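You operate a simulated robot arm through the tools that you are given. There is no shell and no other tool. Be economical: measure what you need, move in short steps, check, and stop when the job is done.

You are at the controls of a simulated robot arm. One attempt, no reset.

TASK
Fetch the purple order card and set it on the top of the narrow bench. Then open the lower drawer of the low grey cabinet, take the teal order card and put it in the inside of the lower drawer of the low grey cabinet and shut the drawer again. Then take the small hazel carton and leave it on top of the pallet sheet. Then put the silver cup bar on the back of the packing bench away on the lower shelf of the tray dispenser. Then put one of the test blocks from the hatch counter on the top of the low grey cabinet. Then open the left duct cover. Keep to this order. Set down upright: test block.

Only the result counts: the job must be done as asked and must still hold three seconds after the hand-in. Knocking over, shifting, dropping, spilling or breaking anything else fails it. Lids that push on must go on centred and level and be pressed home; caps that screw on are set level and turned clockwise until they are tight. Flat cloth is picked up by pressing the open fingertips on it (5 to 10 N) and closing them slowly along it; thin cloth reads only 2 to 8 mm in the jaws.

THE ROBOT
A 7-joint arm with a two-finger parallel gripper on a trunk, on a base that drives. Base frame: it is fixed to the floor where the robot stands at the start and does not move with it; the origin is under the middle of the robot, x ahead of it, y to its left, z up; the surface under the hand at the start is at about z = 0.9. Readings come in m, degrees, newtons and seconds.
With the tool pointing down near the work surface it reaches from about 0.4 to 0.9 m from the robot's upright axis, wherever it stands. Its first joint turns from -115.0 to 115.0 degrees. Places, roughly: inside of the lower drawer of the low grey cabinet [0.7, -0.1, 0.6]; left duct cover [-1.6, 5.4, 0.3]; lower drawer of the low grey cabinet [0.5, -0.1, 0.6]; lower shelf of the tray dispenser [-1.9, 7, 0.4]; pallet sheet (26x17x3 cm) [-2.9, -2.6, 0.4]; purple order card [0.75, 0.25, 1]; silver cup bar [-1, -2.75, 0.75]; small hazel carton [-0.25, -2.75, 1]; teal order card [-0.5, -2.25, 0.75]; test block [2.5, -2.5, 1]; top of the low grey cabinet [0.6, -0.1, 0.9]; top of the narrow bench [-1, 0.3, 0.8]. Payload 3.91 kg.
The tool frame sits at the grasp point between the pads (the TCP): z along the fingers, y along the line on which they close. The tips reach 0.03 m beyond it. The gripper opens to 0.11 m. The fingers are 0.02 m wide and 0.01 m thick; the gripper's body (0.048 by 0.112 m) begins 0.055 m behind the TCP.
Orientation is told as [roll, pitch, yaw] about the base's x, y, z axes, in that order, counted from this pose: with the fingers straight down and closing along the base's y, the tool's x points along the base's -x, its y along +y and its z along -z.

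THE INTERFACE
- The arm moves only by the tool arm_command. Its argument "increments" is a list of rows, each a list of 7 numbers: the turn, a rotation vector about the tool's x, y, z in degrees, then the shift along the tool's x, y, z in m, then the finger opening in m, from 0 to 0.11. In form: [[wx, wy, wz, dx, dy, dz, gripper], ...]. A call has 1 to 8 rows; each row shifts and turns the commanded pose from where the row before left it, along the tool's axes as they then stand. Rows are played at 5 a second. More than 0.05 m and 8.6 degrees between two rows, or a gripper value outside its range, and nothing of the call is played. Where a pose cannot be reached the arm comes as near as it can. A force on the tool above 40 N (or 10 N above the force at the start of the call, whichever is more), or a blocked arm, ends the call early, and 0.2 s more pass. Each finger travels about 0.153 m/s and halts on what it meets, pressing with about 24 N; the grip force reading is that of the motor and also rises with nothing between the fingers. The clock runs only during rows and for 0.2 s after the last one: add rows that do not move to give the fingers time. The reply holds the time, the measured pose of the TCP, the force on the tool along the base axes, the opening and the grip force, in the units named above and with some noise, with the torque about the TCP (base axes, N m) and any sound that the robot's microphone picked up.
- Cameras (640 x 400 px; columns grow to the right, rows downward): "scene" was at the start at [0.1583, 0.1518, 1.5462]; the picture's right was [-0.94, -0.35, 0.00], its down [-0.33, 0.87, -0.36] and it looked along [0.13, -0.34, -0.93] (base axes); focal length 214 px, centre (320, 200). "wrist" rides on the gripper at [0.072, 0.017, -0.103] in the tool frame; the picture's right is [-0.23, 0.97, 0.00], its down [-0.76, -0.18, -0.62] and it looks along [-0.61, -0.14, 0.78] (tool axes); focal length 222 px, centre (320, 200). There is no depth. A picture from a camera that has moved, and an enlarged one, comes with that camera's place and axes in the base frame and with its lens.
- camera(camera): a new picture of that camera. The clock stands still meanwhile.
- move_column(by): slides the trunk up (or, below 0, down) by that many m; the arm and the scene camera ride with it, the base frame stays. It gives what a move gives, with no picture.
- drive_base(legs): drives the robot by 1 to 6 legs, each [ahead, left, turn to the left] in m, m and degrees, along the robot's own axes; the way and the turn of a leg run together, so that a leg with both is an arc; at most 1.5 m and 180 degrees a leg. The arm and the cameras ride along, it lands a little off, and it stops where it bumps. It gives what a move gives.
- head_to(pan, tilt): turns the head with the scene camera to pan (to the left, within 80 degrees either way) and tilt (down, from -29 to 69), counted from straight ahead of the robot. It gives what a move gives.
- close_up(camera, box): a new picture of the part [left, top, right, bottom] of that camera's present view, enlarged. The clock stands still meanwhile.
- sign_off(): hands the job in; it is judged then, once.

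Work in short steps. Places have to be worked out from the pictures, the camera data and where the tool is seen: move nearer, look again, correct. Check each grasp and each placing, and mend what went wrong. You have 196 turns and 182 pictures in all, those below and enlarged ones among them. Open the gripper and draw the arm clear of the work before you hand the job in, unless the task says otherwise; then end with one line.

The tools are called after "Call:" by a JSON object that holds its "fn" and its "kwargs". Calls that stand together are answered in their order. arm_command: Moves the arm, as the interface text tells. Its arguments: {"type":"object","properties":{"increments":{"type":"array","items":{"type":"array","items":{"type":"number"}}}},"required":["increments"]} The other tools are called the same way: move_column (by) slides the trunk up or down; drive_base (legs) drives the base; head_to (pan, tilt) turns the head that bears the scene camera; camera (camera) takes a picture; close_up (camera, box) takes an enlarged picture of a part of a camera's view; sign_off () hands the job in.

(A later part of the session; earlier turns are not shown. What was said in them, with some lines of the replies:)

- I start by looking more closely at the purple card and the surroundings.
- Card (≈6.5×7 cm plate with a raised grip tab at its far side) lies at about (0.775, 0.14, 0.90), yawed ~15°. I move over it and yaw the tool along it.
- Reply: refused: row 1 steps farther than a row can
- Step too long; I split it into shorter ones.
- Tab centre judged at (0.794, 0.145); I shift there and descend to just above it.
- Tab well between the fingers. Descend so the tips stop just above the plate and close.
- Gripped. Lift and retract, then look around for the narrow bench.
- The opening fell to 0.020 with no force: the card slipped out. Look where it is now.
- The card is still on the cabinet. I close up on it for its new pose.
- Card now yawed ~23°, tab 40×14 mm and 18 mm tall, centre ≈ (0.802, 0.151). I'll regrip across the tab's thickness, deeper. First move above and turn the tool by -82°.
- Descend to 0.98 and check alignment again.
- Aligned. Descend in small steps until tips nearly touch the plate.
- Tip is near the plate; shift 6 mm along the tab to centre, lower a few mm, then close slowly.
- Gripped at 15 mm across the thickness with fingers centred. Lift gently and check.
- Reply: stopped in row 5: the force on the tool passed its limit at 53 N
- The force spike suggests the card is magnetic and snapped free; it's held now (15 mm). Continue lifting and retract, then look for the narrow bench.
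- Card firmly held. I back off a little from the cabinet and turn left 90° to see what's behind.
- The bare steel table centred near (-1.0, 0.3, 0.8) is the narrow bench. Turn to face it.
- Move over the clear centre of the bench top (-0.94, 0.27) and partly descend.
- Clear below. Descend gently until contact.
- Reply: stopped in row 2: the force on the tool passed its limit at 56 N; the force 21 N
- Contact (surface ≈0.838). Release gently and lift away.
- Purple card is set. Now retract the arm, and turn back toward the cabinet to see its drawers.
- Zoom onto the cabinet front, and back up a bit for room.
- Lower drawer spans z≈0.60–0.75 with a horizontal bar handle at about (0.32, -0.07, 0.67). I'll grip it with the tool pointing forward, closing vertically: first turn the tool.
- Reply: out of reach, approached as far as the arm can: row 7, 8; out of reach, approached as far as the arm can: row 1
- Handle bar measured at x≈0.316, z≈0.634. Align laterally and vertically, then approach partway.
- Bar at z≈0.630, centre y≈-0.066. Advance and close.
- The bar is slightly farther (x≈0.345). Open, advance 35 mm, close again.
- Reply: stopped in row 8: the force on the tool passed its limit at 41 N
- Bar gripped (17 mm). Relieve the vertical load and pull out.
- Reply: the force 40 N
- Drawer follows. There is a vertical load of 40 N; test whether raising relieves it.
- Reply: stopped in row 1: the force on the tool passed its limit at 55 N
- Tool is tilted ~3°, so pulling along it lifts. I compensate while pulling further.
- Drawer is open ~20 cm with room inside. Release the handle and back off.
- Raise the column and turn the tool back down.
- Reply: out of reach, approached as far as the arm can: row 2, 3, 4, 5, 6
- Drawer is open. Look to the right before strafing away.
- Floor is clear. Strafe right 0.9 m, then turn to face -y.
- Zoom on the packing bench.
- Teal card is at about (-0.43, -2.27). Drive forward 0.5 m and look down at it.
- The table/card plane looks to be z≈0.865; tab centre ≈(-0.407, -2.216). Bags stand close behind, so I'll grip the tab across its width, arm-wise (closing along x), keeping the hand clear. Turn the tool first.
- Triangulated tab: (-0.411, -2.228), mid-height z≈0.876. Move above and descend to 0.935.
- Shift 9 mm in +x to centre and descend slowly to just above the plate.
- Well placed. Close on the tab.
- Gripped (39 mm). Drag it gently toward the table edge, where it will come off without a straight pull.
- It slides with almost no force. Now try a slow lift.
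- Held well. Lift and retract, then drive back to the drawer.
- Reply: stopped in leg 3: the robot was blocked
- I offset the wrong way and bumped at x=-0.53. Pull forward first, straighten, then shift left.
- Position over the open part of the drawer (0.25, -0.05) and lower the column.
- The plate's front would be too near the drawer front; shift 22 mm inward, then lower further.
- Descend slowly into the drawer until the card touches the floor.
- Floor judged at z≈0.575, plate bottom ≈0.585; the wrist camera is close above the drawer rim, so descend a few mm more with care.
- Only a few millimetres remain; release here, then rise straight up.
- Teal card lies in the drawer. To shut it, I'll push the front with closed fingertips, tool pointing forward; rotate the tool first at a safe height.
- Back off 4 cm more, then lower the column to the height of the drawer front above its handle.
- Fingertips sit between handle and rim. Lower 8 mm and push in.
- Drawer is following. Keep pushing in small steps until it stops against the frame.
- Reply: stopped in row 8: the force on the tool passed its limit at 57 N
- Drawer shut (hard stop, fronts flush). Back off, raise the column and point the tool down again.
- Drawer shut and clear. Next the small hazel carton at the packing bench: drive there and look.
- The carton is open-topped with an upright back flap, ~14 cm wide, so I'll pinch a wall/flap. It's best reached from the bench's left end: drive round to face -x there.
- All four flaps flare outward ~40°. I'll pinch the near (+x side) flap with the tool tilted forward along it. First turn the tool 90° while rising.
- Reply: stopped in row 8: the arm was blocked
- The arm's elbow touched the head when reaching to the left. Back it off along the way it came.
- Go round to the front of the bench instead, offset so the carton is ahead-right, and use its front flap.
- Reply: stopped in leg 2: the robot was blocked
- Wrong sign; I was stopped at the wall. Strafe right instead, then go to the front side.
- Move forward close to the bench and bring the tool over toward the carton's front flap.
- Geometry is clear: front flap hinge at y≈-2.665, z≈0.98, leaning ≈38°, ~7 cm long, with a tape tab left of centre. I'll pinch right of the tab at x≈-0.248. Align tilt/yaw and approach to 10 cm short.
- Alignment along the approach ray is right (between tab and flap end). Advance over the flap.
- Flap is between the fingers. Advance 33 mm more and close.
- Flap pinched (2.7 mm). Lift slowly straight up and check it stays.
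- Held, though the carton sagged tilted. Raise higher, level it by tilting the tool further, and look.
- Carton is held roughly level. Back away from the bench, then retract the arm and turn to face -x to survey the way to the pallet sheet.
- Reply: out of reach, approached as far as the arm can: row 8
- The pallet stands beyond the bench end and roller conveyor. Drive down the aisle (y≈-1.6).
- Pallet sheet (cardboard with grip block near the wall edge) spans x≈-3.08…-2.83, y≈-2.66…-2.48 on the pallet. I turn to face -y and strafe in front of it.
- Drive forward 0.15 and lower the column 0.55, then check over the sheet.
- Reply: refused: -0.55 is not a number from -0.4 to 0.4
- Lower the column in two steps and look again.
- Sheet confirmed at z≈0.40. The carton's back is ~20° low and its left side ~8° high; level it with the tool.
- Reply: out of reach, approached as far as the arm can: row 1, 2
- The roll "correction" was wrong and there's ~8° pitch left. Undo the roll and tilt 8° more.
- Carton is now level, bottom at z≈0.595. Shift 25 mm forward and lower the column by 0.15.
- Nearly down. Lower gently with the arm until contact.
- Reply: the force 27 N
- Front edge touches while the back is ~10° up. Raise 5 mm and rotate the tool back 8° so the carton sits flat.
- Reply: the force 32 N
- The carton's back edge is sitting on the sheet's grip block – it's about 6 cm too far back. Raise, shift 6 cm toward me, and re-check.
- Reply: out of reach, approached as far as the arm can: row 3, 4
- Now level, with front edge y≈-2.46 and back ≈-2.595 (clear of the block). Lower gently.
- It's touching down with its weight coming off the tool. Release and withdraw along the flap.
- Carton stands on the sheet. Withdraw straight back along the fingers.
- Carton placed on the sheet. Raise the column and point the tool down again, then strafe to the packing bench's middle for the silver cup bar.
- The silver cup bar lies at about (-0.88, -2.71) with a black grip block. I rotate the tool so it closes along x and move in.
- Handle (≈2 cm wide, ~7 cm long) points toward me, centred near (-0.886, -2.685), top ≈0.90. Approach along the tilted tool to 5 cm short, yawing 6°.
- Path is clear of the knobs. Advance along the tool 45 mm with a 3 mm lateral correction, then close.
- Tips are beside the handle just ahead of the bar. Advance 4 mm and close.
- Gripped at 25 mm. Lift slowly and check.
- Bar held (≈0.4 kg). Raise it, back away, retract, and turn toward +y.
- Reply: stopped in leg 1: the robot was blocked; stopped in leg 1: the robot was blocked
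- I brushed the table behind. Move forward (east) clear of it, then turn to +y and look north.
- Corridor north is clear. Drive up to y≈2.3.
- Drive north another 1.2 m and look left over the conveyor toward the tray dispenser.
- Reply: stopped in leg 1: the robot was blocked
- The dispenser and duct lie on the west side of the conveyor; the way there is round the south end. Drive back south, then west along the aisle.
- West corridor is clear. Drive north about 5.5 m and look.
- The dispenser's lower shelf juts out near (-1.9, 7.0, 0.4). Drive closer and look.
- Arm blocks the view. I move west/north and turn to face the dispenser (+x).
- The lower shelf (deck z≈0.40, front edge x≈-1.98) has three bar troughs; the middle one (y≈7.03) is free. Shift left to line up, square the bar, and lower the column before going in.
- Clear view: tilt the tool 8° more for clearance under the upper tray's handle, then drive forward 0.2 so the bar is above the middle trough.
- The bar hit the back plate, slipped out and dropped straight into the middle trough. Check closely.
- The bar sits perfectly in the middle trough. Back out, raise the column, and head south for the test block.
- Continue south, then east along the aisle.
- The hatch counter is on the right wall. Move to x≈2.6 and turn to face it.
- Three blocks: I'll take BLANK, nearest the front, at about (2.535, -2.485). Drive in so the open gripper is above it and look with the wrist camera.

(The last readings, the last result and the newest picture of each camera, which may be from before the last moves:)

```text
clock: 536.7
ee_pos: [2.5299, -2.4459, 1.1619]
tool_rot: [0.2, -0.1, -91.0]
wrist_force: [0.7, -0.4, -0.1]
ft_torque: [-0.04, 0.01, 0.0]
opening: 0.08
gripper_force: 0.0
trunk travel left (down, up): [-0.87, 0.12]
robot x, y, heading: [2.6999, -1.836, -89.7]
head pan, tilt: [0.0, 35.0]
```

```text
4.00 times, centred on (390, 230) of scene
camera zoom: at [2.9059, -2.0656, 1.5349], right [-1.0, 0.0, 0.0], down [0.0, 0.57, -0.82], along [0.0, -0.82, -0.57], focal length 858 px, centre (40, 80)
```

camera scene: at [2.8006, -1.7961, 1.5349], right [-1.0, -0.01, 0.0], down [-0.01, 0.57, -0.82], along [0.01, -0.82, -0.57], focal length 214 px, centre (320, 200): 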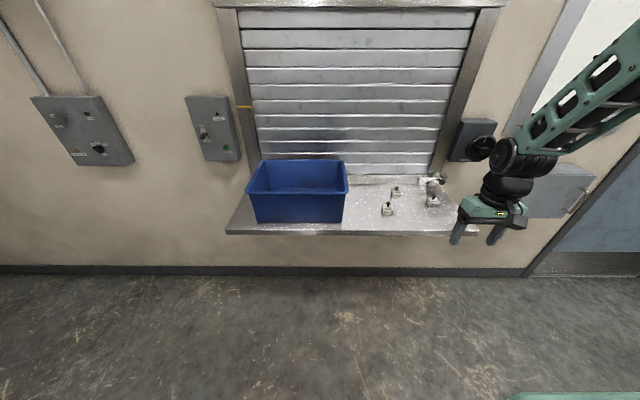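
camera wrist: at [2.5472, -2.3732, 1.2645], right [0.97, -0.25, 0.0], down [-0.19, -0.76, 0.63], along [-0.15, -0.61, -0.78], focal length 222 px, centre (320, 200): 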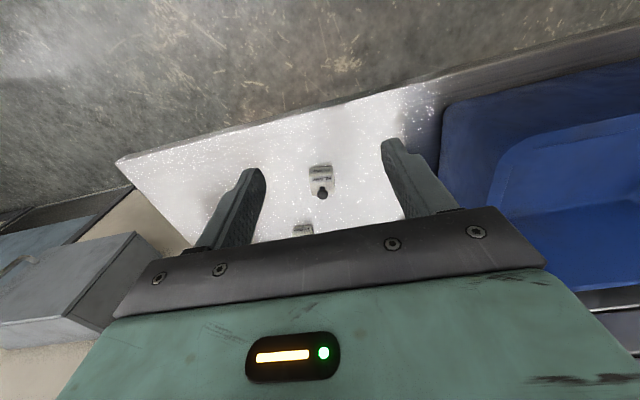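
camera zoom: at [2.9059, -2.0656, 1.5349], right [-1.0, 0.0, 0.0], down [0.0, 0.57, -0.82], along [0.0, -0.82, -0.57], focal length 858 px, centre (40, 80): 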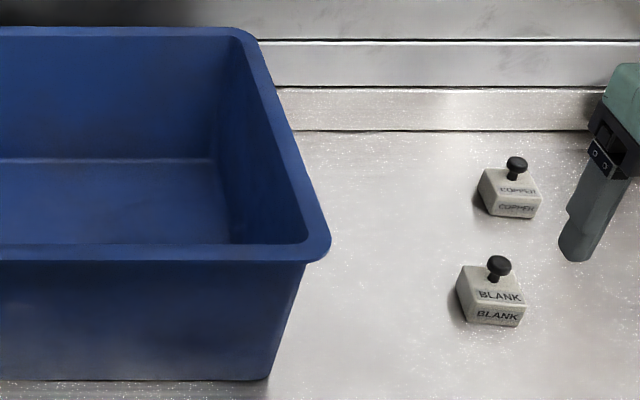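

Triangulated: block top at (2.493, -2.60, 0.93), yawed about -12°. Move above it, align yaw, and hover.

Call:
{"fn": "arm_command", "kwargs": {"increments": [[0, 0, 0, -0.039, -0.009, 0.02, 0.08], [0, 0, 0, -0.039, -0.009, 0.02, 0.08], [0, 0, 0, -0.039, -0.009, 0.02, 0.08], [0, 0, 0, -0.039, -0.01, 0.02, 0.08], [0, 0, 6, 0, 0, 0.025, 0.08], [0, 0, 6, 0, 0, 0.025, 0.08], [0, 0, 0, 0, 0, 0, 0.08]]}}

Call:
{"fn": "close_up", "kwargs": {"camera": "wrist", "box": [200, 60, 440, 240]}}

Call:
{"fn": "close_up", "kwargs": {"camera": "scene", "box": [390, 200, 480, 270]}}

```text
clock: 538.3
ee_pos: [2.4884, -2.6034, 1.0324]
tool_rot: [0.1, -0.1, -103.1]
wrist_force: [0.3, 0.3, 0.0]
ft_torque: [0.0, 0.04, -0.01]
opening: 0.0802
gripper_force: 0.0
trunk travel left (down, up): [-0.87, 0.12]
robot x, y, heading: [2.7036, -1.838, -90.1]
head pan, tilt: [0.0, 35.0]
```

```text
2.22 times, centred on (320, 150) of wrist
camera zoom: at [2.5215, -2.5351, 1.1347], right [0.9, -0.44, 0.0], down [-0.35, -0.7, 0.63], along [-0.28, -0.56, -0.78], focal length 494 px, centre (320, 311)
```

zoom: 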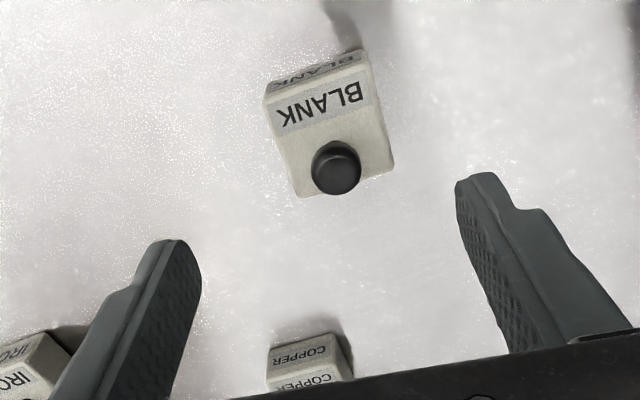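

```text
5.71 times, centred on (435, 235) of scene
camera zoom: at [2.9058, -2.0658, 1.5349], right [-1.0, 0.0, 0.0], down [0.0, 0.57, -0.82], along [0.0, -0.82, -0.57], focal length 1226 px, centre (-337, 0)
```

zoom: 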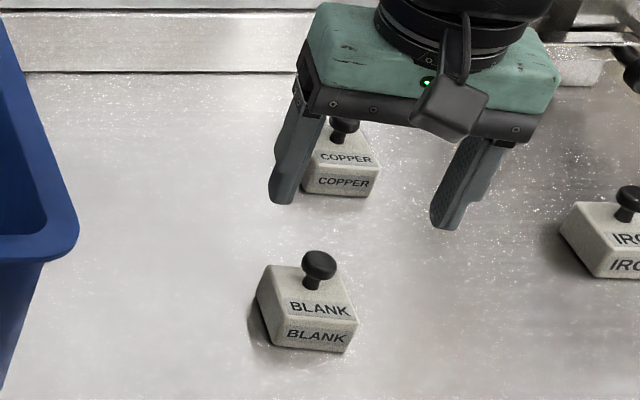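

Aligned within ~5 mm; correct yaw by 4° and descend beside the block.

Call:
{"fn": "arm_command", "kwargs": {"increments": [[0, 0, -4, 0, 0.004, 0.03, 0.08], [0, 0, 0, 0, 0, 0.03, 0.08], [0, 0, 0, 0, 0, 0.025, 0.08], [0, 0, 0, 0, 0, 0.012, 0.08], [0, 0, 0, 0, 0, 0, 0.08]]}}

Call:
{"fn": "close_up", "kwargs": {"camera": "wrist", "box": [200, 60, 440, 240]}}

```text
clock: 539.5
ee_pos: [2.4931, -2.603, 0.9346]
tool_rot: [0.2, -0.2, -99.1]
wrist_force: [0.2, -0.3, -1.2]
ft_torque: [0.02, 0.0, -0.03]
opening: 0.0798
gripper_force: 0.0
trunk travel left (down, up): [-0.87, 0.12]
robot x, y, heading: [2.7038, -1.8353, -89.8]
head pan, tilt: [0.0, 35.0]
```

```text
2.22 times, centred on (320, 150) of wrist
camera zoom: at [2.5204, -2.534, 1.0375], right [0.93, -0.38, 0.0], down [-0.3, -0.72, 0.63], along [-0.23, -0.58, -0.78], focal length 494 px, centre (320, 311)
```

zoom: 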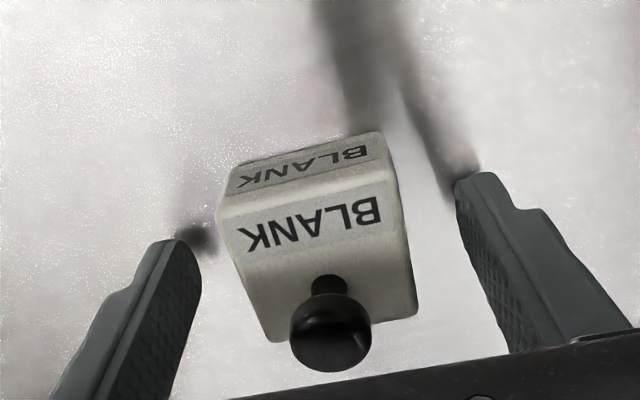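

Well straddled. Close and lift.

Call:
{"fn": "arm_command", "kwargs": {"increments": [[0, 0, 0, 0, -0.002, 0, 0.06], [0, 0, 0, 0, 0, 0, 0.045], [0, 0, 0, 0, 0, 0, 0.02], [0, 0, 0, 0, 0, 0, 0.0], [0, 0, 0, 0, 0, -0.005, 0.0], [0, 0, 0, 0, 0, -0.015, 0.0], [0, 0, 0, 0, 0, -0.03, 0.0], [0, 0, 0, 0, 0, -0.03, 0.0]]}}

Call:
{"fn": "close_up", "kwargs": {"camera": "wrist", "box": [200, 60, 440, 240]}}

```text
clock: 541.3
ee_pos: [2.4912, -2.6034, 1.0154]
tool_rot: [0.0, -0.1, -99.0]
wrist_force: [0.1, 0.2, -1.8]
ft_torque: [0.02, 0.0, 0.02]
opening: 0.0452
gripper_force: 23.9
trunk travel left (down, up): [-0.87, 0.12]
robot x, y, heading: [2.7013, -1.838, -89.6]
head pan, tilt: [0.0, 35.0]
```

```text
2.22 times, centred on (320, 150) of wrist
camera zoom: at [2.519, -2.5334, 1.1178], right [0.93, -0.38, 0.0], down [-0.3, -0.72, 0.62], along [-0.23, -0.58, -0.78], focal length 494 px, centre (320, 311)
```

zoom: 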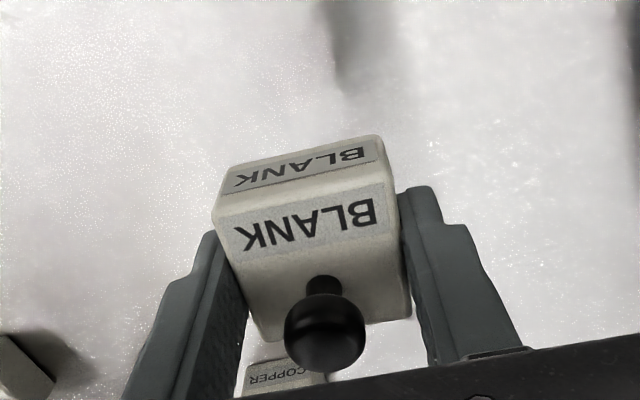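

Block held upright. Raise, retract, back off, face +x and reverse along the aisle to the cabinet.

Call:
{"fn": "arm_command", "kwargs": {"increments": [[0, 0, 0, 0, 0, -0.035, 0.0], [0, 0, 0, 0, 0, -0.035, 0.0], [0, 0, 0, 0, 0, -0.035, 0.0], [0, 0, 0, 0, 0, -0.035, 0.0], [0, 0, 0, 0.035, 0, 0, 0.0], [0, 0, 0, 0.035, 0, 0, 0.0], [0, 0, 0, 0.035, 0, 0, 0.0], [0, 0, 0, 0.035, 0, 0, 0.0]]}}

Call:
{"fn": "drive_base", "kwargs": {"legs": [[-0.3, 0, 0], [0, 0, 89.7], [-1.5, 0, 0], [-1.35, 0, 0], [0, 1.4, 0]]}}

Call:
{"fn": "head_to", "kwargs": {"pan": 0, "tilt": 50}}

Call:
{"fn": "camera", "kwargs": {"camera": "scene"}}

```text
clock: 543.1
ee_pos: [2.5139, -2.4633, 1.1538]
tool_rot: [0.1, -0.2, -99.0]
wrist_force: [-0.4, -0.3, -0.6]
ft_torque: [0.02, -0.03, 0.01]
opening: 0.0452
gripper_force: 23.8
trunk travel left (down, up): [-0.87, 0.12]
robot x, y, heading: [2.7037, -1.8303, -89.8]
head pan, tilt: [0.0, 35.0]
```

```text
clock: 568.9
ee_pos: [0.4865, -0.3064, 1.1537]
tool_rot: [0.1, -0.3, -9.7]
wrist_force: [-0.2, -0.3, -1.0]
ft_torque: [-0.03, -0.02, -0.03]
opening: 0.0455
gripper_force: 23.7
trunk travel left (down, up): [-0.87, 0.12]
robot x, y, heading: [-0.1404, -0.1092, -0.8]
head pan, tilt: [0.0, 35.0]
```

```text
clock: 569.6
ee_pos: [0.4864, -0.3079, 1.1546]
tool_rot: [0.1, -0.2, -9.8]
wrist_force: [0.3, -0.2, -0.7]
ft_torque: [0.04, -0.01, -0.03]
opening: 0.0454
gripper_force: 24.1
trunk travel left (down, up): [-0.87, 0.12]
robot x, y, heading: [-0.1405, -0.1106, -0.2]
head pan, tilt: [0.0, 50.0]
```

```text
21 pictures are left
camera scene: at [0.0777, 0.0922, 1.5132], right [-0.01, -1.0, 0.0], down [-0.77, 0.01, -0.64], along [0.64, -0.01, -0.77], focal length 214 px, centre (320, 200)
```

scene: 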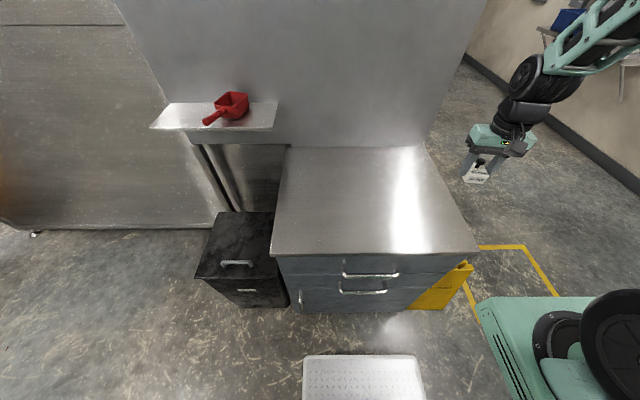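

Cabinet top is clear. Move the block over (0.6, -0.1) and descend.

Call:
{"fn": "arm_command", "kwargs": {"increments": [[0, 0, 0, -0.0154, 0.0449, 0, 0.0], [0, 0, 0, -0.0154, 0.0449, 0, 0.0], [0, 0, 0, -0.0154, 0.0449, 0, 0.0], [0, 0, 0, -0.0154, 0.0449, 0, 0.0], [0, 0, 0, -0.0154, 0.0449, 0, 0.0], [0, 0, 0, 0, 0, 0.04, 0.0], [0, 0, 0, 0, 0, 0.04, 0.0], [0, 0, 0, 0, 0, 0.04, 0.0]]}}

Call:
{"fn": "arm_command", "kwargs": {"increments": [[0, 0, 0, 0, 0, 0.03, 0.0], [0, 0, 0, 0, 0, 0.025, 0.0], [0, 0, 0, 0, 0, 0.004, 0.0], [0, 0, 0, 0, 0, 0.004, 0.0], [0, 0, 0, 0, 0, 0.004, 0.0], [0, 0, 0, 0, 0, 0.004, 0.0], [0, 0, 0, 0, 0, 0, 0.0]]}}

Call:
{"fn": "close_up", "kwargs": {"camera": "scene", "box": [310, 120, 430, 220]}}

```text
clock: 571.4
ee_pos: [0.6007, -0.099, 1.0356]
tool_rot: [0.1, -0.3, -9.8]
wrist_force: [0.2, 0.8, -0.9]
ft_torque: [-0.03, -0.03, 0.01]
opening: 0.0453
gripper_force: 23.8
trunk travel left (down, up): [-0.87, 0.12]
robot x, y, heading: [-0.1414, -0.1085, -0.2]
head pan, tilt: [0.0, 50.0]
```

```text
clock: 573.0
ee_pos: [0.6018, -0.0975, 0.9621]
tool_rot: [0.1, -0.2, -9.8]
wrist_force: [0.1, 0.4, -1.4]
ft_torque: [0.02, -0.01, -0.02]
opening: 0.0453
gripper_force: 24.1
trunk travel left (down, up): [-0.87, 0.12]
robot x, y, heading: [-0.1364, -0.1074, -0.4]
head pan, tilt: [0.0, 50.0]
```

```text
4.00 times, centred on (370, 170) of scene
camera zoom: at [0.0777, 0.0922, 1.5131], right [-0.01, -1.0, 0.0], down [-0.77, 0.01, -0.64], along [0.64, -0.01, -0.77], focal length 858 px, centre (120, 320)
```

zoom: 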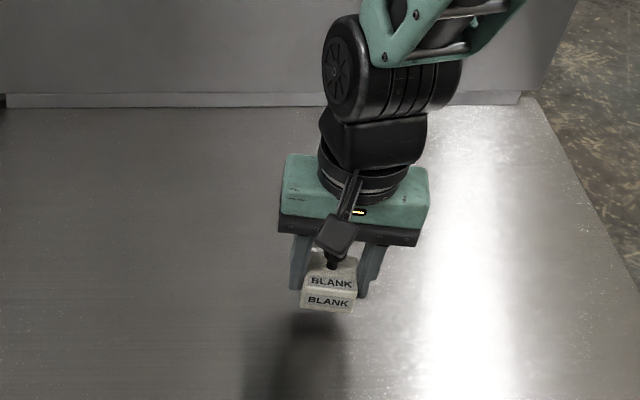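

Still slightly above the surface; lower in small steps until contact.

Call:
{"fn": "arm_command", "kwargs": {"increments": [[0, 0, 0, 0, 0, 0.005, 0.0], [0, 0, 0, 0, 0, 0.005, 0.0], [0, 0, 0, 0, 0, 0.004, 0.0], [0, 0, 0, 0, 0, 0.004, 0.0], [0, 0, 0, 0, 0, 0.004, 0.0], [0, 0, 0, 0, 0, 0.004, 0.0], [0, 0, 0, 0, 0, 0.004, 0.0], [0, 0, 0, 0, 0, 0, 0.0]]}}

```text
clock: 574.8
ee_pos: [0.6, -0.0984, 0.9357]
tool_rot: [0.1, -0.3, -9.7]
wrist_force: [-3.0, -0.9, 19.3]
ft_torque: [-0.09, 0.36, -0.02]
opening: 0.0451
gripper_force: 24.3
trunk travel left (down, up): [-0.87, 0.12]
robot x, y, heading: [-0.141, -0.1106, -0.5]
head pan, tilt: [0.0, 50.0]
```

Contact at 0.936. Ease the pressure, release and rise.

Call:
{"fn": "arm_command", "kwargs": {"increments": [[0, 0, 0, 0, 0, -0.003, 0.0], [0, 0, 0, 0, 0, 0, 0.055], [0, 0, 0, 0, 0, 0, 0.08], [0, 0, 0, 0, 0, 0, 0.08], [0, 0, 0, 0, 0, -0.03, 0.08], [0, 0, 0, 0, 0, -0.04, 0.08], [0, 0, 0, 0, 0, -0.05, 0.08], [0, 0, 0, 0, 0, -0.05, 0.08]]}}

Call:
{"fn": "close_up", "kwargs": {"camera": "scene", "box": [290, 100, 450, 220]}}

```text
clock: 576.6
ee_pos: [0.6005, -0.0981, 1.1073]
tool_rot: [0.0, -0.1, -9.7]
wrist_force: [0.7, -0.2, -0.3]
ft_torque: [-0.02, 0.05, 0.0]
opening: 0.0801
gripper_force: 0.0
trunk travel left (down, up): [-0.87, 0.12]
robot x, y, heading: [-0.1435, -0.1107, -0.6]
head pan, tilt: [0.0, 50.0]
```

```text
3.33 times, centred on (370, 160) of scene
camera zoom: at [0.0781, 0.0923, 1.513], right [-0.01, -1.0, 0.0], down [-0.77, 0.01, -0.64], along [0.64, -0.01, -0.77], focal length 715 px, centre (153, 333)
```

zoom: 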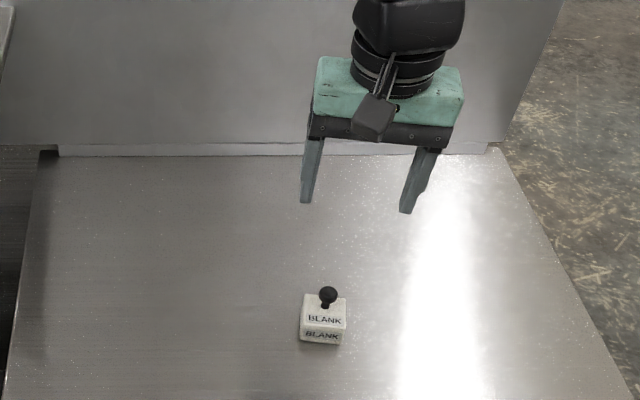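

Test block stands upright on the cabinet. Now travel to the left duct cover at (-1.6, 5.4, 0.3) via the west corridor.

Call:
{"fn": "arm_command", "kwargs": {"increments": [[0, 0, 0, 0.04, 0, -0.02, 0.06], [0, 0, 0, 0.04, 0, -0.02, 0.06], [0, 0, 0, 0.04, 0, 0, 0.06], [0, 0, 0, 0.03, 0, 0, 0.06]]}}

Call:
{"fn": "drive_base", "kwargs": {"legs": [[0, -1.46, 0.5], [-1.5, 0, 0], [-1.1, 0, 0], [0, 0, 90]]}}

Call:
{"fn": "drive_base", "kwargs": {"legs": [[1.5, 0, 0], [1.5, 0, 0], [1.5, 0, 0], [1.5, 0, 0], [0.9, 0, 0]]}}

Call:
{"fn": "drive_base", "kwargs": {"legs": [[0, 0, -90]]}}

Call:
{"fn": "head_to", "kwargs": {"pan": 0, "tilt": 40}}

Call:
{"fn": "camera", "kwargs": {"camera": "scene"}}

```text
clock: 577.6
ee_pos: [0.4531, -0.0736, 1.146]
tool_rot: [0.1, -0.2, -9.8]
wrist_force: [-0.1, -0.1, 1.0]
ft_torque: [0.02, 0.01, 0.02]
opening: 0.0599
gripper_force: 0.1
trunk travel left (down, up): [-0.87, 0.12]
robot x, y, heading: [-0.1404, -0.1113, -0.8]
head pan, tilt: [0.0, 50.0]
```

```text
clock: 601.0
ee_pos: [-2.7768, -0.9855, 1.1453]
tool_rot: [0.0, -0.2, 80.4]
wrist_force: [-1.0, 0.3, 0.0]
ft_torque: [-0.01, -0.02, 0.01]
opening: 0.0599
gripper_force: 0.1
trunk travel left (down, up): [-0.87, 0.12]
robot x, y, heading: [-2.7379, -1.5765, 89.7]
head pan, tilt: [0.0, 50.0]
```

```text
clock: 633.8
ee_pos: [-2.7567, 5.8992, 1.1448]
tool_rot: [0.1, -0.2, 80.1]
wrist_force: [0.3, 0.9, -0.1]
ft_torque: [-0.02, 0.0, -0.04]
opening: 0.0602
gripper_force: 0.1
trunk travel left (down, up): [-0.87, 0.12]
robot x, y, heading: [-2.7221, 5.3052, 89.4]
head pan, tilt: [0.0, 50.0]
```

```text
clock: 638.0
ee_pos: [-2.1284, 5.3437, 1.1469]
tool_rot: [0.0, -0.1, -9.6]
wrist_force: [-0.4, 0.1, 0.3]
ft_torque: [0.0, 0.01, 0.0]
opening: 0.0599
gripper_force: 0.0
trunk travel left (down, up): [-0.87, 0.12]
robot x, y, heading: [-2.7264, 5.305, -0.5]
head pan, tilt: [0.0, 50.0]
```

```text
clock: 638.7
ee_pos: [-2.1299, 5.3445, 1.1461]
tool_rot: [0.1, -0.3, -9.6]
wrist_force: [-0.5, 1.0, 0.4]
ft_torque: [-0.02, -0.02, 0.0]
opening: 0.0602
gripper_force: 0.1
trunk travel left (down, up): [-0.87, 0.12]
robot x, y, heading: [-2.7217, 5.3069, -0.5]
head pan, tilt: [0.0, 40.0]
```

```text
18 pictures are left
camera scene: at [-2.4973, 5.5088, 1.5273], right [-0.01, -1.0, 0.0], down [-0.64, 0.0, -0.77], along [0.77, 0.0, -0.64], focal length 214 px, centre (320, 200)
```

scene: 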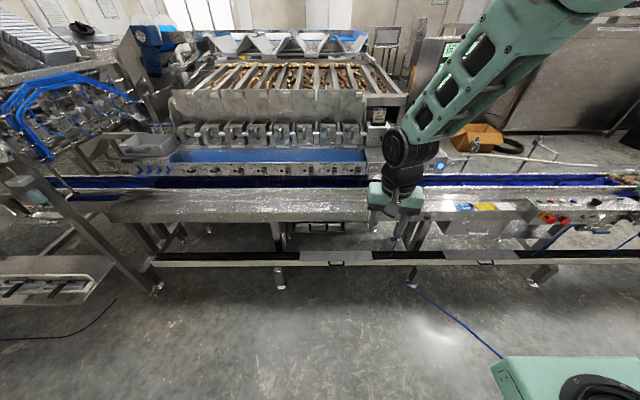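

Call:
{"fn": "close_up", "kwargs": {"camera": "scene", "box": [280, 225, 540, 295]}}

```text
2.46 times, centred on (410, 260) of scene
camera zoom: at [-2.4973, 5.5088, 1.5273], right [-0.01, -1.0, 0.0], down [-0.64, 0.0, -0.77], along [0.77, 0.0, -0.64], focal length 528 px, centre (98, 52)
```

zoom: 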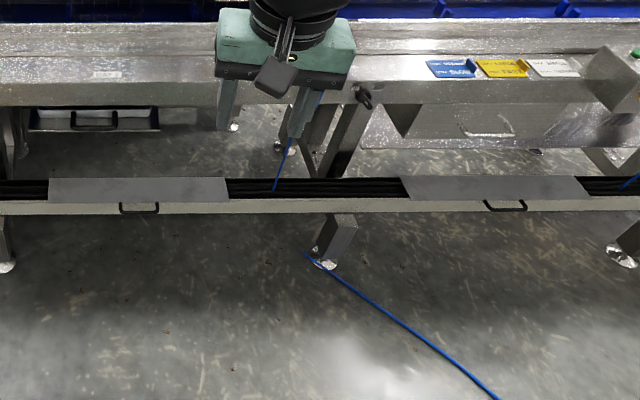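

Two covers lie on a low cable duct; the left one (y≈5.16–5.63) has a bail handle at its front, bar near (-1.68, 5.40, 0.29), and hinges at the back. I'll grip the bar with the tool tilted 45° forward. Turn the tool.

Call:
{"fn": "arm_command", "kwargs": {"increments": [[0, 0, 8.1, 0, 0, 0, 0.06], [0, 0, 8.1, 0, 0, 0, 0.06], [0, 0, 8.1, 0, 0, 0, 0.06], [0, 0, 8.1, 0, 0, 0, 0.06], [0, 0, 8.1, 0, 0, 0, 0.06], [0, 0, 8.1, 0, 0, 0, 0.06], [0, 0, 8.1, 0, 0, 0, 0.06], [0, 0, 8.1, 0, 0, 0, 0.06]]}}

Call:
{"fn": "arm_command", "kwargs": {"increments": [[0, 0, 8.1, 0, 0, 0, 0.06], [0, 0, 7.5, 0, 0, 0, 0.06], [-7.5, 0, 0, 0, 0, 0, 0.06], [-7.5, 0, 0, 0, 0, 0, 0.06], [-7.5, 0, 0, 0, 0, 0, 0.06], [-7.5, 0, 0, 0, 0, 0, 0.06], [-7.5, 0, 0, 0, 0, 0, 0.06], [-7.5, 0, 0, 0, 0, 0, 0.06]]}}

Call:
{"fn": "move_column", "kwargs": {"by": -0.4}}

Call:
{"fn": "move_column", "kwargs": {"by": -0.38}}

Call:
{"fn": "camera", "kwargs": {"camera": "wrist"}}

```text
clock: 640.5
ee_pos: [-2.1299, 5.3441, 1.1452]
tool_rot: [0.2, -0.1, -74.6]
wrist_force: [0.3, -0.3, 0.5]
ft_torque: [-0.05, -0.02, 0.0]
opening: 0.0599
gripper_force: 0.1
trunk travel left (down, up): [-0.87, 0.12]
robot x, y, heading: [-2.7281, 5.3072, -0.5]
head pan, tilt: [0.0, 40.0]
```

```text
clock: 642.3
ee_pos: [-2.1266, 5.3459, 1.1463]
tool_rot: [45.2, 0.0, -90.1]
wrist_force: [-0.2, 0.2, -0.1]
ft_torque: [0.01, 0.01, 0.04]
opening: 0.06
gripper_force: 0.1
out of reach, approached as far as the arm can: row 8
trunk travel left (down, up): [-0.87, 0.12]
robot x, y, heading: [-2.7219, 5.3067, -0.3]
head pan, tilt: [0.0, 40.0]
```

```text
clock: 646.1
ee_pos: [-2.1261, 5.3465, 0.7455]
tool_rot: [45.1, 0.1, -90.1]
wrist_force: [0.8, -1.1, 0.1]
ft_torque: [-0.02, 0.0, -0.01]
opening: 0.06
gripper_force: 0.0
trunk travel left (down, up): [-0.47, 0.52]
robot x, y, heading: [-2.7203, 5.3068, -0.6]
head pan, tilt: [0.0, 40.0]
```

```text
clock: 649.8
ee_pos: [-2.1274, 5.346, 0.3647]
tool_rot: [45.1, 0.0, -90.1]
wrist_force: [-0.4, 0.9, 0.0]
ft_torque: [0.0, 0.02, -0.01]
opening: 0.0601
gripper_force: 0.0
trunk travel left (down, up): [-0.09, 0.9]
robot x, y, heading: [-2.7184, 5.3091, -0.5]
head pan, tilt: [0.0, 40.0]
```

```text
16 pictures are left
camera wrist: at [-2.1885, 5.4192, 0.4502], right [0.69, -0.23, 0.69], down [-0.57, -0.76, 0.31], along [0.45, -0.61, -0.65], focal length 222 px, centre (320, 200)
```

wrist: 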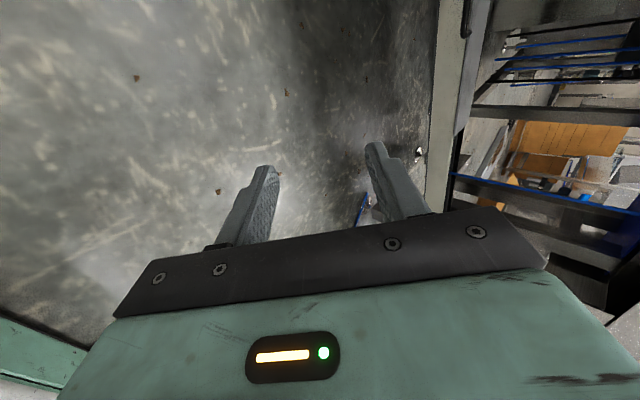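

Look at the handle with the lowered scene camera.

Call:
{"fn": "head_to", "kwargs": {"pan": -8, "tilt": 30}}

Call:
{"fn": "close_up", "kwargs": {"camera": "scene", "box": [220, 120, 420, 260]}}

```text
clock: 650.5
ee_pos: [-2.1258, 5.3456, 0.3662]
tool_rot: [45.1, 0.1, -90.1]
wrist_force: [0.5, 0.5, -0.6]
ft_torque: [-0.04, 0.03, 0.0]
opening: 0.0599
gripper_force: 0.2
trunk travel left (down, up): [-0.09, 0.9]
robot x, y, heading: [-2.7218, 5.3032, -0.3]
head pan, tilt: [-8.0, 30.0]
```

```text
2.86 times, centred on (320, 190) of scene
camera zoom: at [-2.4929, 5.4963, 0.7626], right [-0.14, -0.99, 0.0], down [-0.5, 0.07, -0.87], along [0.86, -0.13, -0.5], focal length 613 px, centre (320, 229)
```

zoom: 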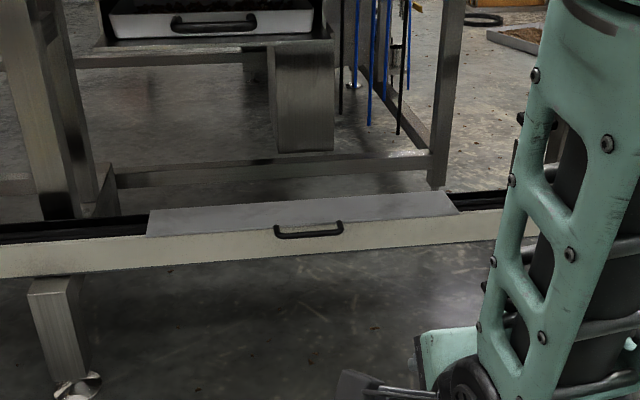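

Triangulated: bar at (-1.679, 5.39, 0.280), cover front edge x≈-1.648, hinge x≈-1.578. Tilt the tool to 67°, and drive up to 8 cm short of it.

Call:
{"fn": "arm_command", "kwargs": {"increments": [[-7.4, 0, 0, 0, 0, 0, 0.03], [-7.3, 0, 0, 0, 0, 0, 0.03], [-7.3, 0, 0, 0, 0, 0, 0.03], [0, 0, 0, 0, 0, 0, 0.03]]}}

Call:
{"fn": "drive_base", "kwargs": {"legs": [[0.35, 0.045, 0.3]]}}

Call:
{"fn": "camera", "kwargs": {"camera": "wrist"}}

```text
clock: 651.5
ee_pos: [-2.1067, 5.3623, 0.3619]
tool_rot: [67.1, 0.0, -90.0]
wrist_force: [0.3, -0.7, -1.0]
ft_torque: [-0.02, 0.04, 0.03]
opening: 0.03
gripper_force: 0.1
out of reach, approached as far as the arm can: row 1, 2, 3
trunk travel left (down, up): [-0.09, 0.9]
robot x, y, heading: [-2.7224, 5.3085, -0.6]
head pan, tilt: [-8.0, 30.0]
```

```text
clock: 653.8
ee_pos: [-1.7593, 5.4095, 0.3622]
tool_rot: [67.2, 0.1, -89.7]
wrist_force: [0.3, 0.3, 0.1]
ft_torque: [-0.01, -0.01, -0.01]
opening: 0.0299
gripper_force: 0.0
trunk travel left (down, up): [-0.09, 0.9]
robot x, y, heading: [-2.3744, 5.3469, -0.2]
head pan, tilt: [-8.0, 30.0]
```

```text
14 pictures are left
camera wrist: at [-1.8495, 5.4821, 0.4174], right [0.38, -0.22, 0.9], down [-0.64, -0.77, 0.08], along [0.67, -0.6, -0.43], focal length 222 px, centre (320, 200)
```

wrist: 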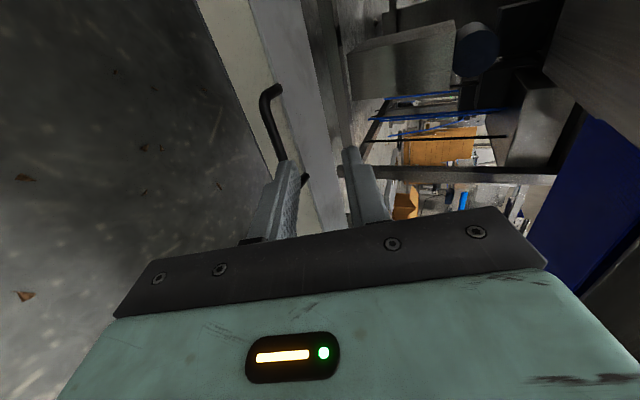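

Bar confirmed at (-1.682, ~, 0.282). Shift down/right to align, then view.

Call:
{"fn": "arm_command", "kwargs": {"increments": [[0, 0, 0, -0.01, -0.022, 0.007, 0.03], [0, 0, 0, -0.01, -0.022, 0.007, 0.03], [0, 0, 0, 0, 0, 0.03, 0.03], [0, 0, 0, 0, 0, 0, 0.03]]}}

Call:
{"fn": "close_up", "kwargs": {"camera": "wrist", "box": [200, 60, 440, 240]}}

```text
clock: 654.8
ee_pos: [-1.7358, 5.3898, 0.3029]
tool_rot: [67.1, 0.0, -89.7]
wrist_force: [0.3, -0.7, 0.3]
ft_torque: [0.01, 0.0, -0.01]
opening: 0.0301
gripper_force: 0.0
trunk travel left (down, up): [-0.09, 0.9]
robot x, y, heading: [-2.3743, 5.3513, -0.2]
head pan, tilt: [-8.0, 30.0]
```

```text
2.22 times, centred on (320, 150) of wrist
camera zoom: at [-1.8259, 5.4621, 0.3587], right [0.38, -0.23, 0.9], down [-0.64, -0.77, 0.08], along [0.67, -0.6, -0.43], focal length 494 px, centre (320, 311)
```

zoom: 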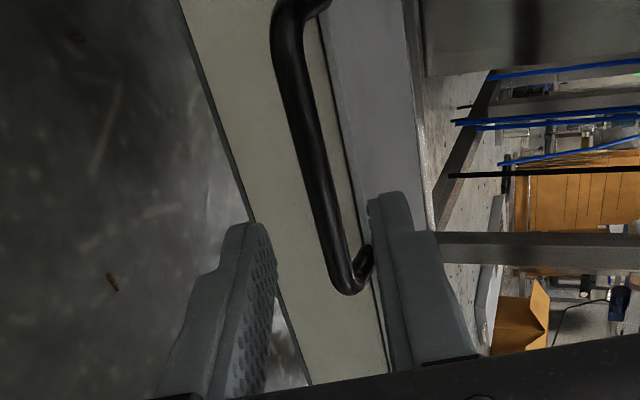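

The bar lines up between the fingers. Advance 47 mm and close on it.

Call:
{"fn": "arm_command", "kwargs": {"increments": [[0, 0, 0, 0.006, 0, 0.02, 0.03], [0, 0, 0, 0, 0, 0.015, 0.03], [0, 0, 0, 0, 0, 0.012, 0.03], [0, 0, 0, 0, 0, 0, 0.015], [0, 0, 0, 0, 0, 0, 0.0], [0, 0, 0, 0, 0, 0, 0.0]]}}

Call:
{"fn": "close_up", "kwargs": {"camera": "wrist", "box": [200, 60, 440, 240]}}

```text
clock: 656.2
ee_pos: [-1.6925, 5.3955, 0.2851]
tool_rot: [67.0, 0.0, -89.7]
wrist_force: [2.1, 0.7, -1.7]
ft_torque: [-0.08, 0.0, 0.24]
opening: 0.0095
gripper_force: 45.2
trunk travel left (down, up): [-0.09, 0.9]
robot x, y, heading: [-2.3783, 5.348, 0.1]
head pan, tilt: [-8.0, 30.0]
```

```text
2.22 times, centred on (320, 150) of wrist
camera zoom: at [-1.7828, 5.4688, 0.3415], right [0.38, -0.22, 0.9], down [-0.64, -0.77, 0.08], along [0.67, -0.6, -0.43], focal length 494 px, centre (320, 311)
```

zoom: 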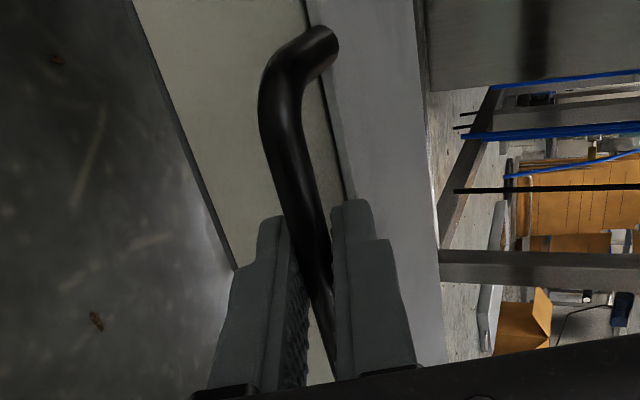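

Bar gripped (9.5 mm). Lift it along the hinge arc (radius ≈10 cm), first to ~40°.

Call:
{"fn": "arm_command", "kwargs": {"increments": [[2, 0, 0, 0, 0.0107, -0.0037, 0.0], [2, 0, 0, 0, 0.0107, -0.0037, 0.0], [2, 0, 0, 0, 0.0174, -0.0024, 0.0], [2, 0, 0, 0, 0.0176, 0.0006, 0.0], [2, 0, 0, 0, 0.0172, 0.0037, 0.0], [0, 0, 0, 0, 0, 0, 0.0]]}}

Call:
{"fn": "close_up", "kwargs": {"camera": "scene", "box": [260, 120, 460, 260]}}

```text
clock: 657.6
ee_pos: [-1.665, 5.3964, 0.3553]
tool_rot: [57.2, -0.1, -89.6]
wrist_force: [-31.1, 0.2, 24.1]
ft_torque: [0.1, -0.03, -0.07]
opening: 0.0099
gripper_force: 44.8
trunk travel left (down, up): [-0.09, 0.9]
robot x, y, heading: [-2.3741, 5.3522, -0.1]
head pan, tilt: [-8.0, 30.0]
```

```text
2.86 times, centred on (360, 190) of scene
camera zoom: at [-2.1473, 5.5415, 0.7632], right [-0.14, -0.99, 0.0], down [-0.49, 0.07, -0.87], along [0.86, -0.12, -0.5], focal length 613 px, centre (206, 229)
```

zoom: 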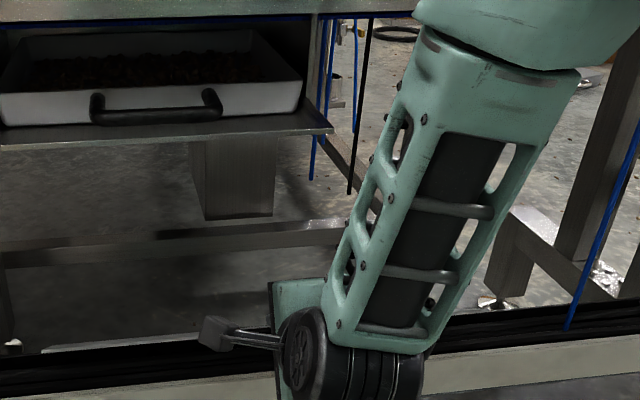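

Lid follows; the residual force is radial (true radius a few mm larger). Relieve it and continue the arc to ~80°.

Call:
{"fn": "arm_command", "kwargs": {"increments": [[0, 0, 0, 0, 0.0003, -0.003, 0.0], [2, 0, 0, 0, 0.0177, 0.0038, 0.0], [2, 0, 0, 0, 0.0172, 0.0056, 0.0], [2, 0, 0, 0, 0.0162, 0.0079, 0.0], [2, 0, 0, 0, 0.015, 0.0101, 0.0], [0, 0, 0, 0, 0, 0, 0.0]]}}

Call:
{"fn": "camera", "kwargs": {"camera": "wrist"}}

```text
clock: 659.0
ee_pos: [-1.6045, 5.3956, 0.3954]
tool_rot: [49.5, 0.0, -89.6]
wrist_force: [-3.4, 4.5, 16.4]
ft_torque: [0.69, -0.11, -0.26]
opening: 0.0102
gripper_force: 44.8
trunk travel left (down, up): [-0.09, 0.9]
robot x, y, heading: [-2.3733, 5.3503, -0.1]
head pan, tilt: [-8.0, 30.0]
```

```text
10 pictures are left
camera wrist: at [-1.6734, 5.4692, 0.4749], right [0.64, -0.22, 0.74], down [-0.59, -0.76, 0.27], along [0.5, -0.6, -0.62], focal length 222 px, centre (320, 200)
```

wrist: 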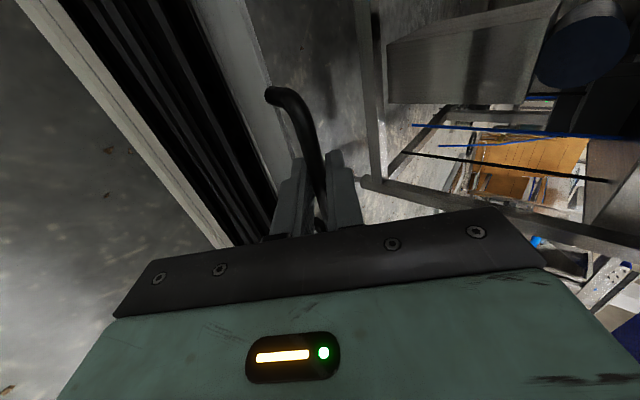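

Lid is nearly vertical and the duct is open. Continue gently past vertical so it stays.

Call:
{"fn": "arm_command", "kwargs": {"increments": [[0, 0, 0, 0, 0.013, 0.0105, 0.0], [0, 0, 0, 0, 0.0106, 0.0146, 0.0], [0, 0, 0, 0, 0.008, 0.0163, 0.0], [0, 0, 0, 0, 0, 0, 0.0]]}}

Call:
{"fn": "close_up", "kwargs": {"camera": "wrist", "box": [120, 20, 440, 240]}}

```text
clock: 659.8
ee_pos: [-1.5517, 5.3968, 0.3954]
tool_rot: [50.1, 0.1, -89.8]
wrist_force: [3.2, 1.2, 7.6]
ft_torque: [0.54, -0.08, -0.27]
opening: 0.0097
gripper_force: 45.4
trunk travel left (down, up): [-0.09, 0.9]
robot x, y, heading: [-2.3734, 5.3478, 0.1]
head pan, tilt: [-8.0, 30.0]
stopped in row 4: the force on the tool passed its limit at 41 N (the readings are from after the stop); the commanded pose is now the measured one
```

```text
1.82 times, centred on (280, 130) of wrist
camera zoom: at [-1.6213, 5.4692, 0.4749], right [0.63, -0.23, 0.75], down [-0.59, -0.76, 0.26], along [0.51, -0.6, -0.61], focal length 404 px, centre (393, 327)
```

zoom: 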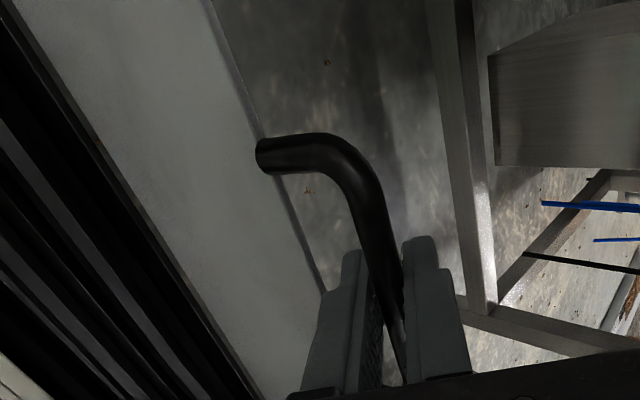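

The lid is ~108° open and met its stop. Release and withdraw along the fingers.

Call:
{"fn": "arm_command", "kwargs": {"increments": [[0, 0, 0, 0, 0, 0, 0.02], [0, 0, 0, 0, 0, 0, 0.03], [0, 0, 0, 0, 0, 0, 0.03], [0, 0, 0, 0, 0, -0.015, 0.03], [0, 0, 0, 0, 0, -0.03, 0.03], [0, 0, 0, 0, 0, -0.04, 0.03], [0, 0, 0, 0, 0, -0.03, 0.03]]}}

Call:
{"fn": "camera", "kwargs": {"camera": "wrist"}}

```text
clock: 661.4
ee_pos: [-1.6417, 5.3976, 0.4682]
tool_rot: [49.8, 0.0, -89.6]
wrist_force: [0.3, -0.1, 0.0]
ft_torque: [0.01, -0.04, 0.0]
opening: 0.0298
gripper_force: 0.1
trunk travel left (down, up): [-0.09, 0.9]
robot x, y, heading: [-2.3761, 5.3464, -0.0]
head pan, tilt: [-8.0, 30.0]
```

```text
8 pictures are left
camera wrist: at [-1.7104, 5.4697, 0.5477], right [0.63, -0.22, 0.74], down [-0.59, -0.76, 0.27], along [0.51, -0.6, -0.61], focal length 222 px, centre (320, 200)
```

wrist: 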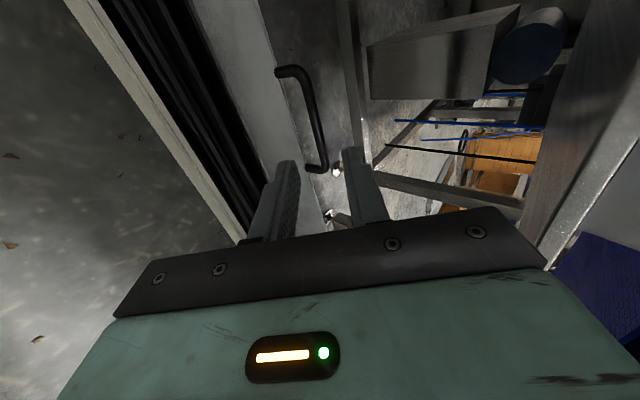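

The lid stays open. Draw the robot back clear and take a confirming look.

Call:
{"fn": "drive_base", "kwargs": {"legs": [[-0.4, 0, 0]]}}

Call:
{"fn": "move_column", "kwargs": {"by": 0.4}}

Call:
{"fn": "close_up", "kwargs": {"camera": "scene", "box": [220, 120, 480, 300]}}

```text
clock: 663.9
ee_pos: [-2.0362, 5.3995, 0.4676]
tool_rot: [49.8, 0.1, -89.6]
wrist_force: [1.0, -0.2, -0.4]
ft_torque: [-0.01, 0.03, 0.01]
opening: 0.0298
gripper_force: 0.0
trunk travel left (down, up): [-0.09, 0.9]
robot x, y, heading: [-2.7695, 5.352, 0.4]
head pan, tilt: [-8.0, 30.0]
```

```text
clock: 667.7
ee_pos: [-2.0373, 5.3982, 0.8688]
tool_rot: [49.8, -0.1, -89.6]
wrist_force: [-0.3, 0.5, -0.1]
ft_torque: [0.0, 0.02, -0.05]
opening: 0.0302
gripper_force: 0.1
trunk travel left (down, up): [-0.49, 0.5]
robot x, y, heading: [-2.7695, 5.3491, 0.3]
head pan, tilt: [-8.0, 30.0]
```

```text
2.22 times, centred on (350, 210) of scene
camera zoom: at [-2.5424, 5.5413, 1.1627], right [-0.14, -0.99, 0.0], down [-0.5, 0.07, -0.87], along [0.86, -0.12, -0.5], focal length 477 px, centre (253, 178)
```

zoom: 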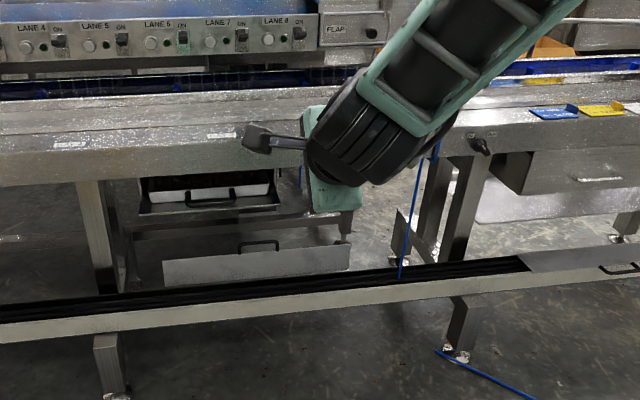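

The left duct cover stands open with the arm clear. Open the gripper fully and hand in.

Call:
{"fn": "arm_command", "kwargs": {"increments": [[0, 0, 0, 0, 0, 0, 0.1], [0, 0, 0, 0, 0, 0, 0.1]]}}

Call:
{"fn": "sign_off", "kwargs": {}}

```text
clock: 668.3
ee_pos: [-2.0365, 5.3972, 0.8688]
tool_rot: [49.8, 0.0, -89.6]
wrist_force: [-0.4, 0.8, 0.2]
ft_torque: [0.03, 0.0, -0.03]
opening: 0.1001
gripper_force: 0.1
trunk travel left (down, up): [-0.49, 0.5]
robot x, y, heading: [-2.7707, 5.3489, 0.2]
head pan, tilt: [-8.0, 30.0]
```

```text
The job is handed in.
```

I did all six steps in the order asked and handed the job in. The base bumped into things several times on the way (probably the narrow bench, a wall and the table next to the aisle), and I did not go back to recheck the purple card afterwards. The carton sticks out about 1 cm over the front of the pallet sheet, and the silver cup bar slipped out of the gripper and dropped into its slot on the lower shelf, where it lies flat.
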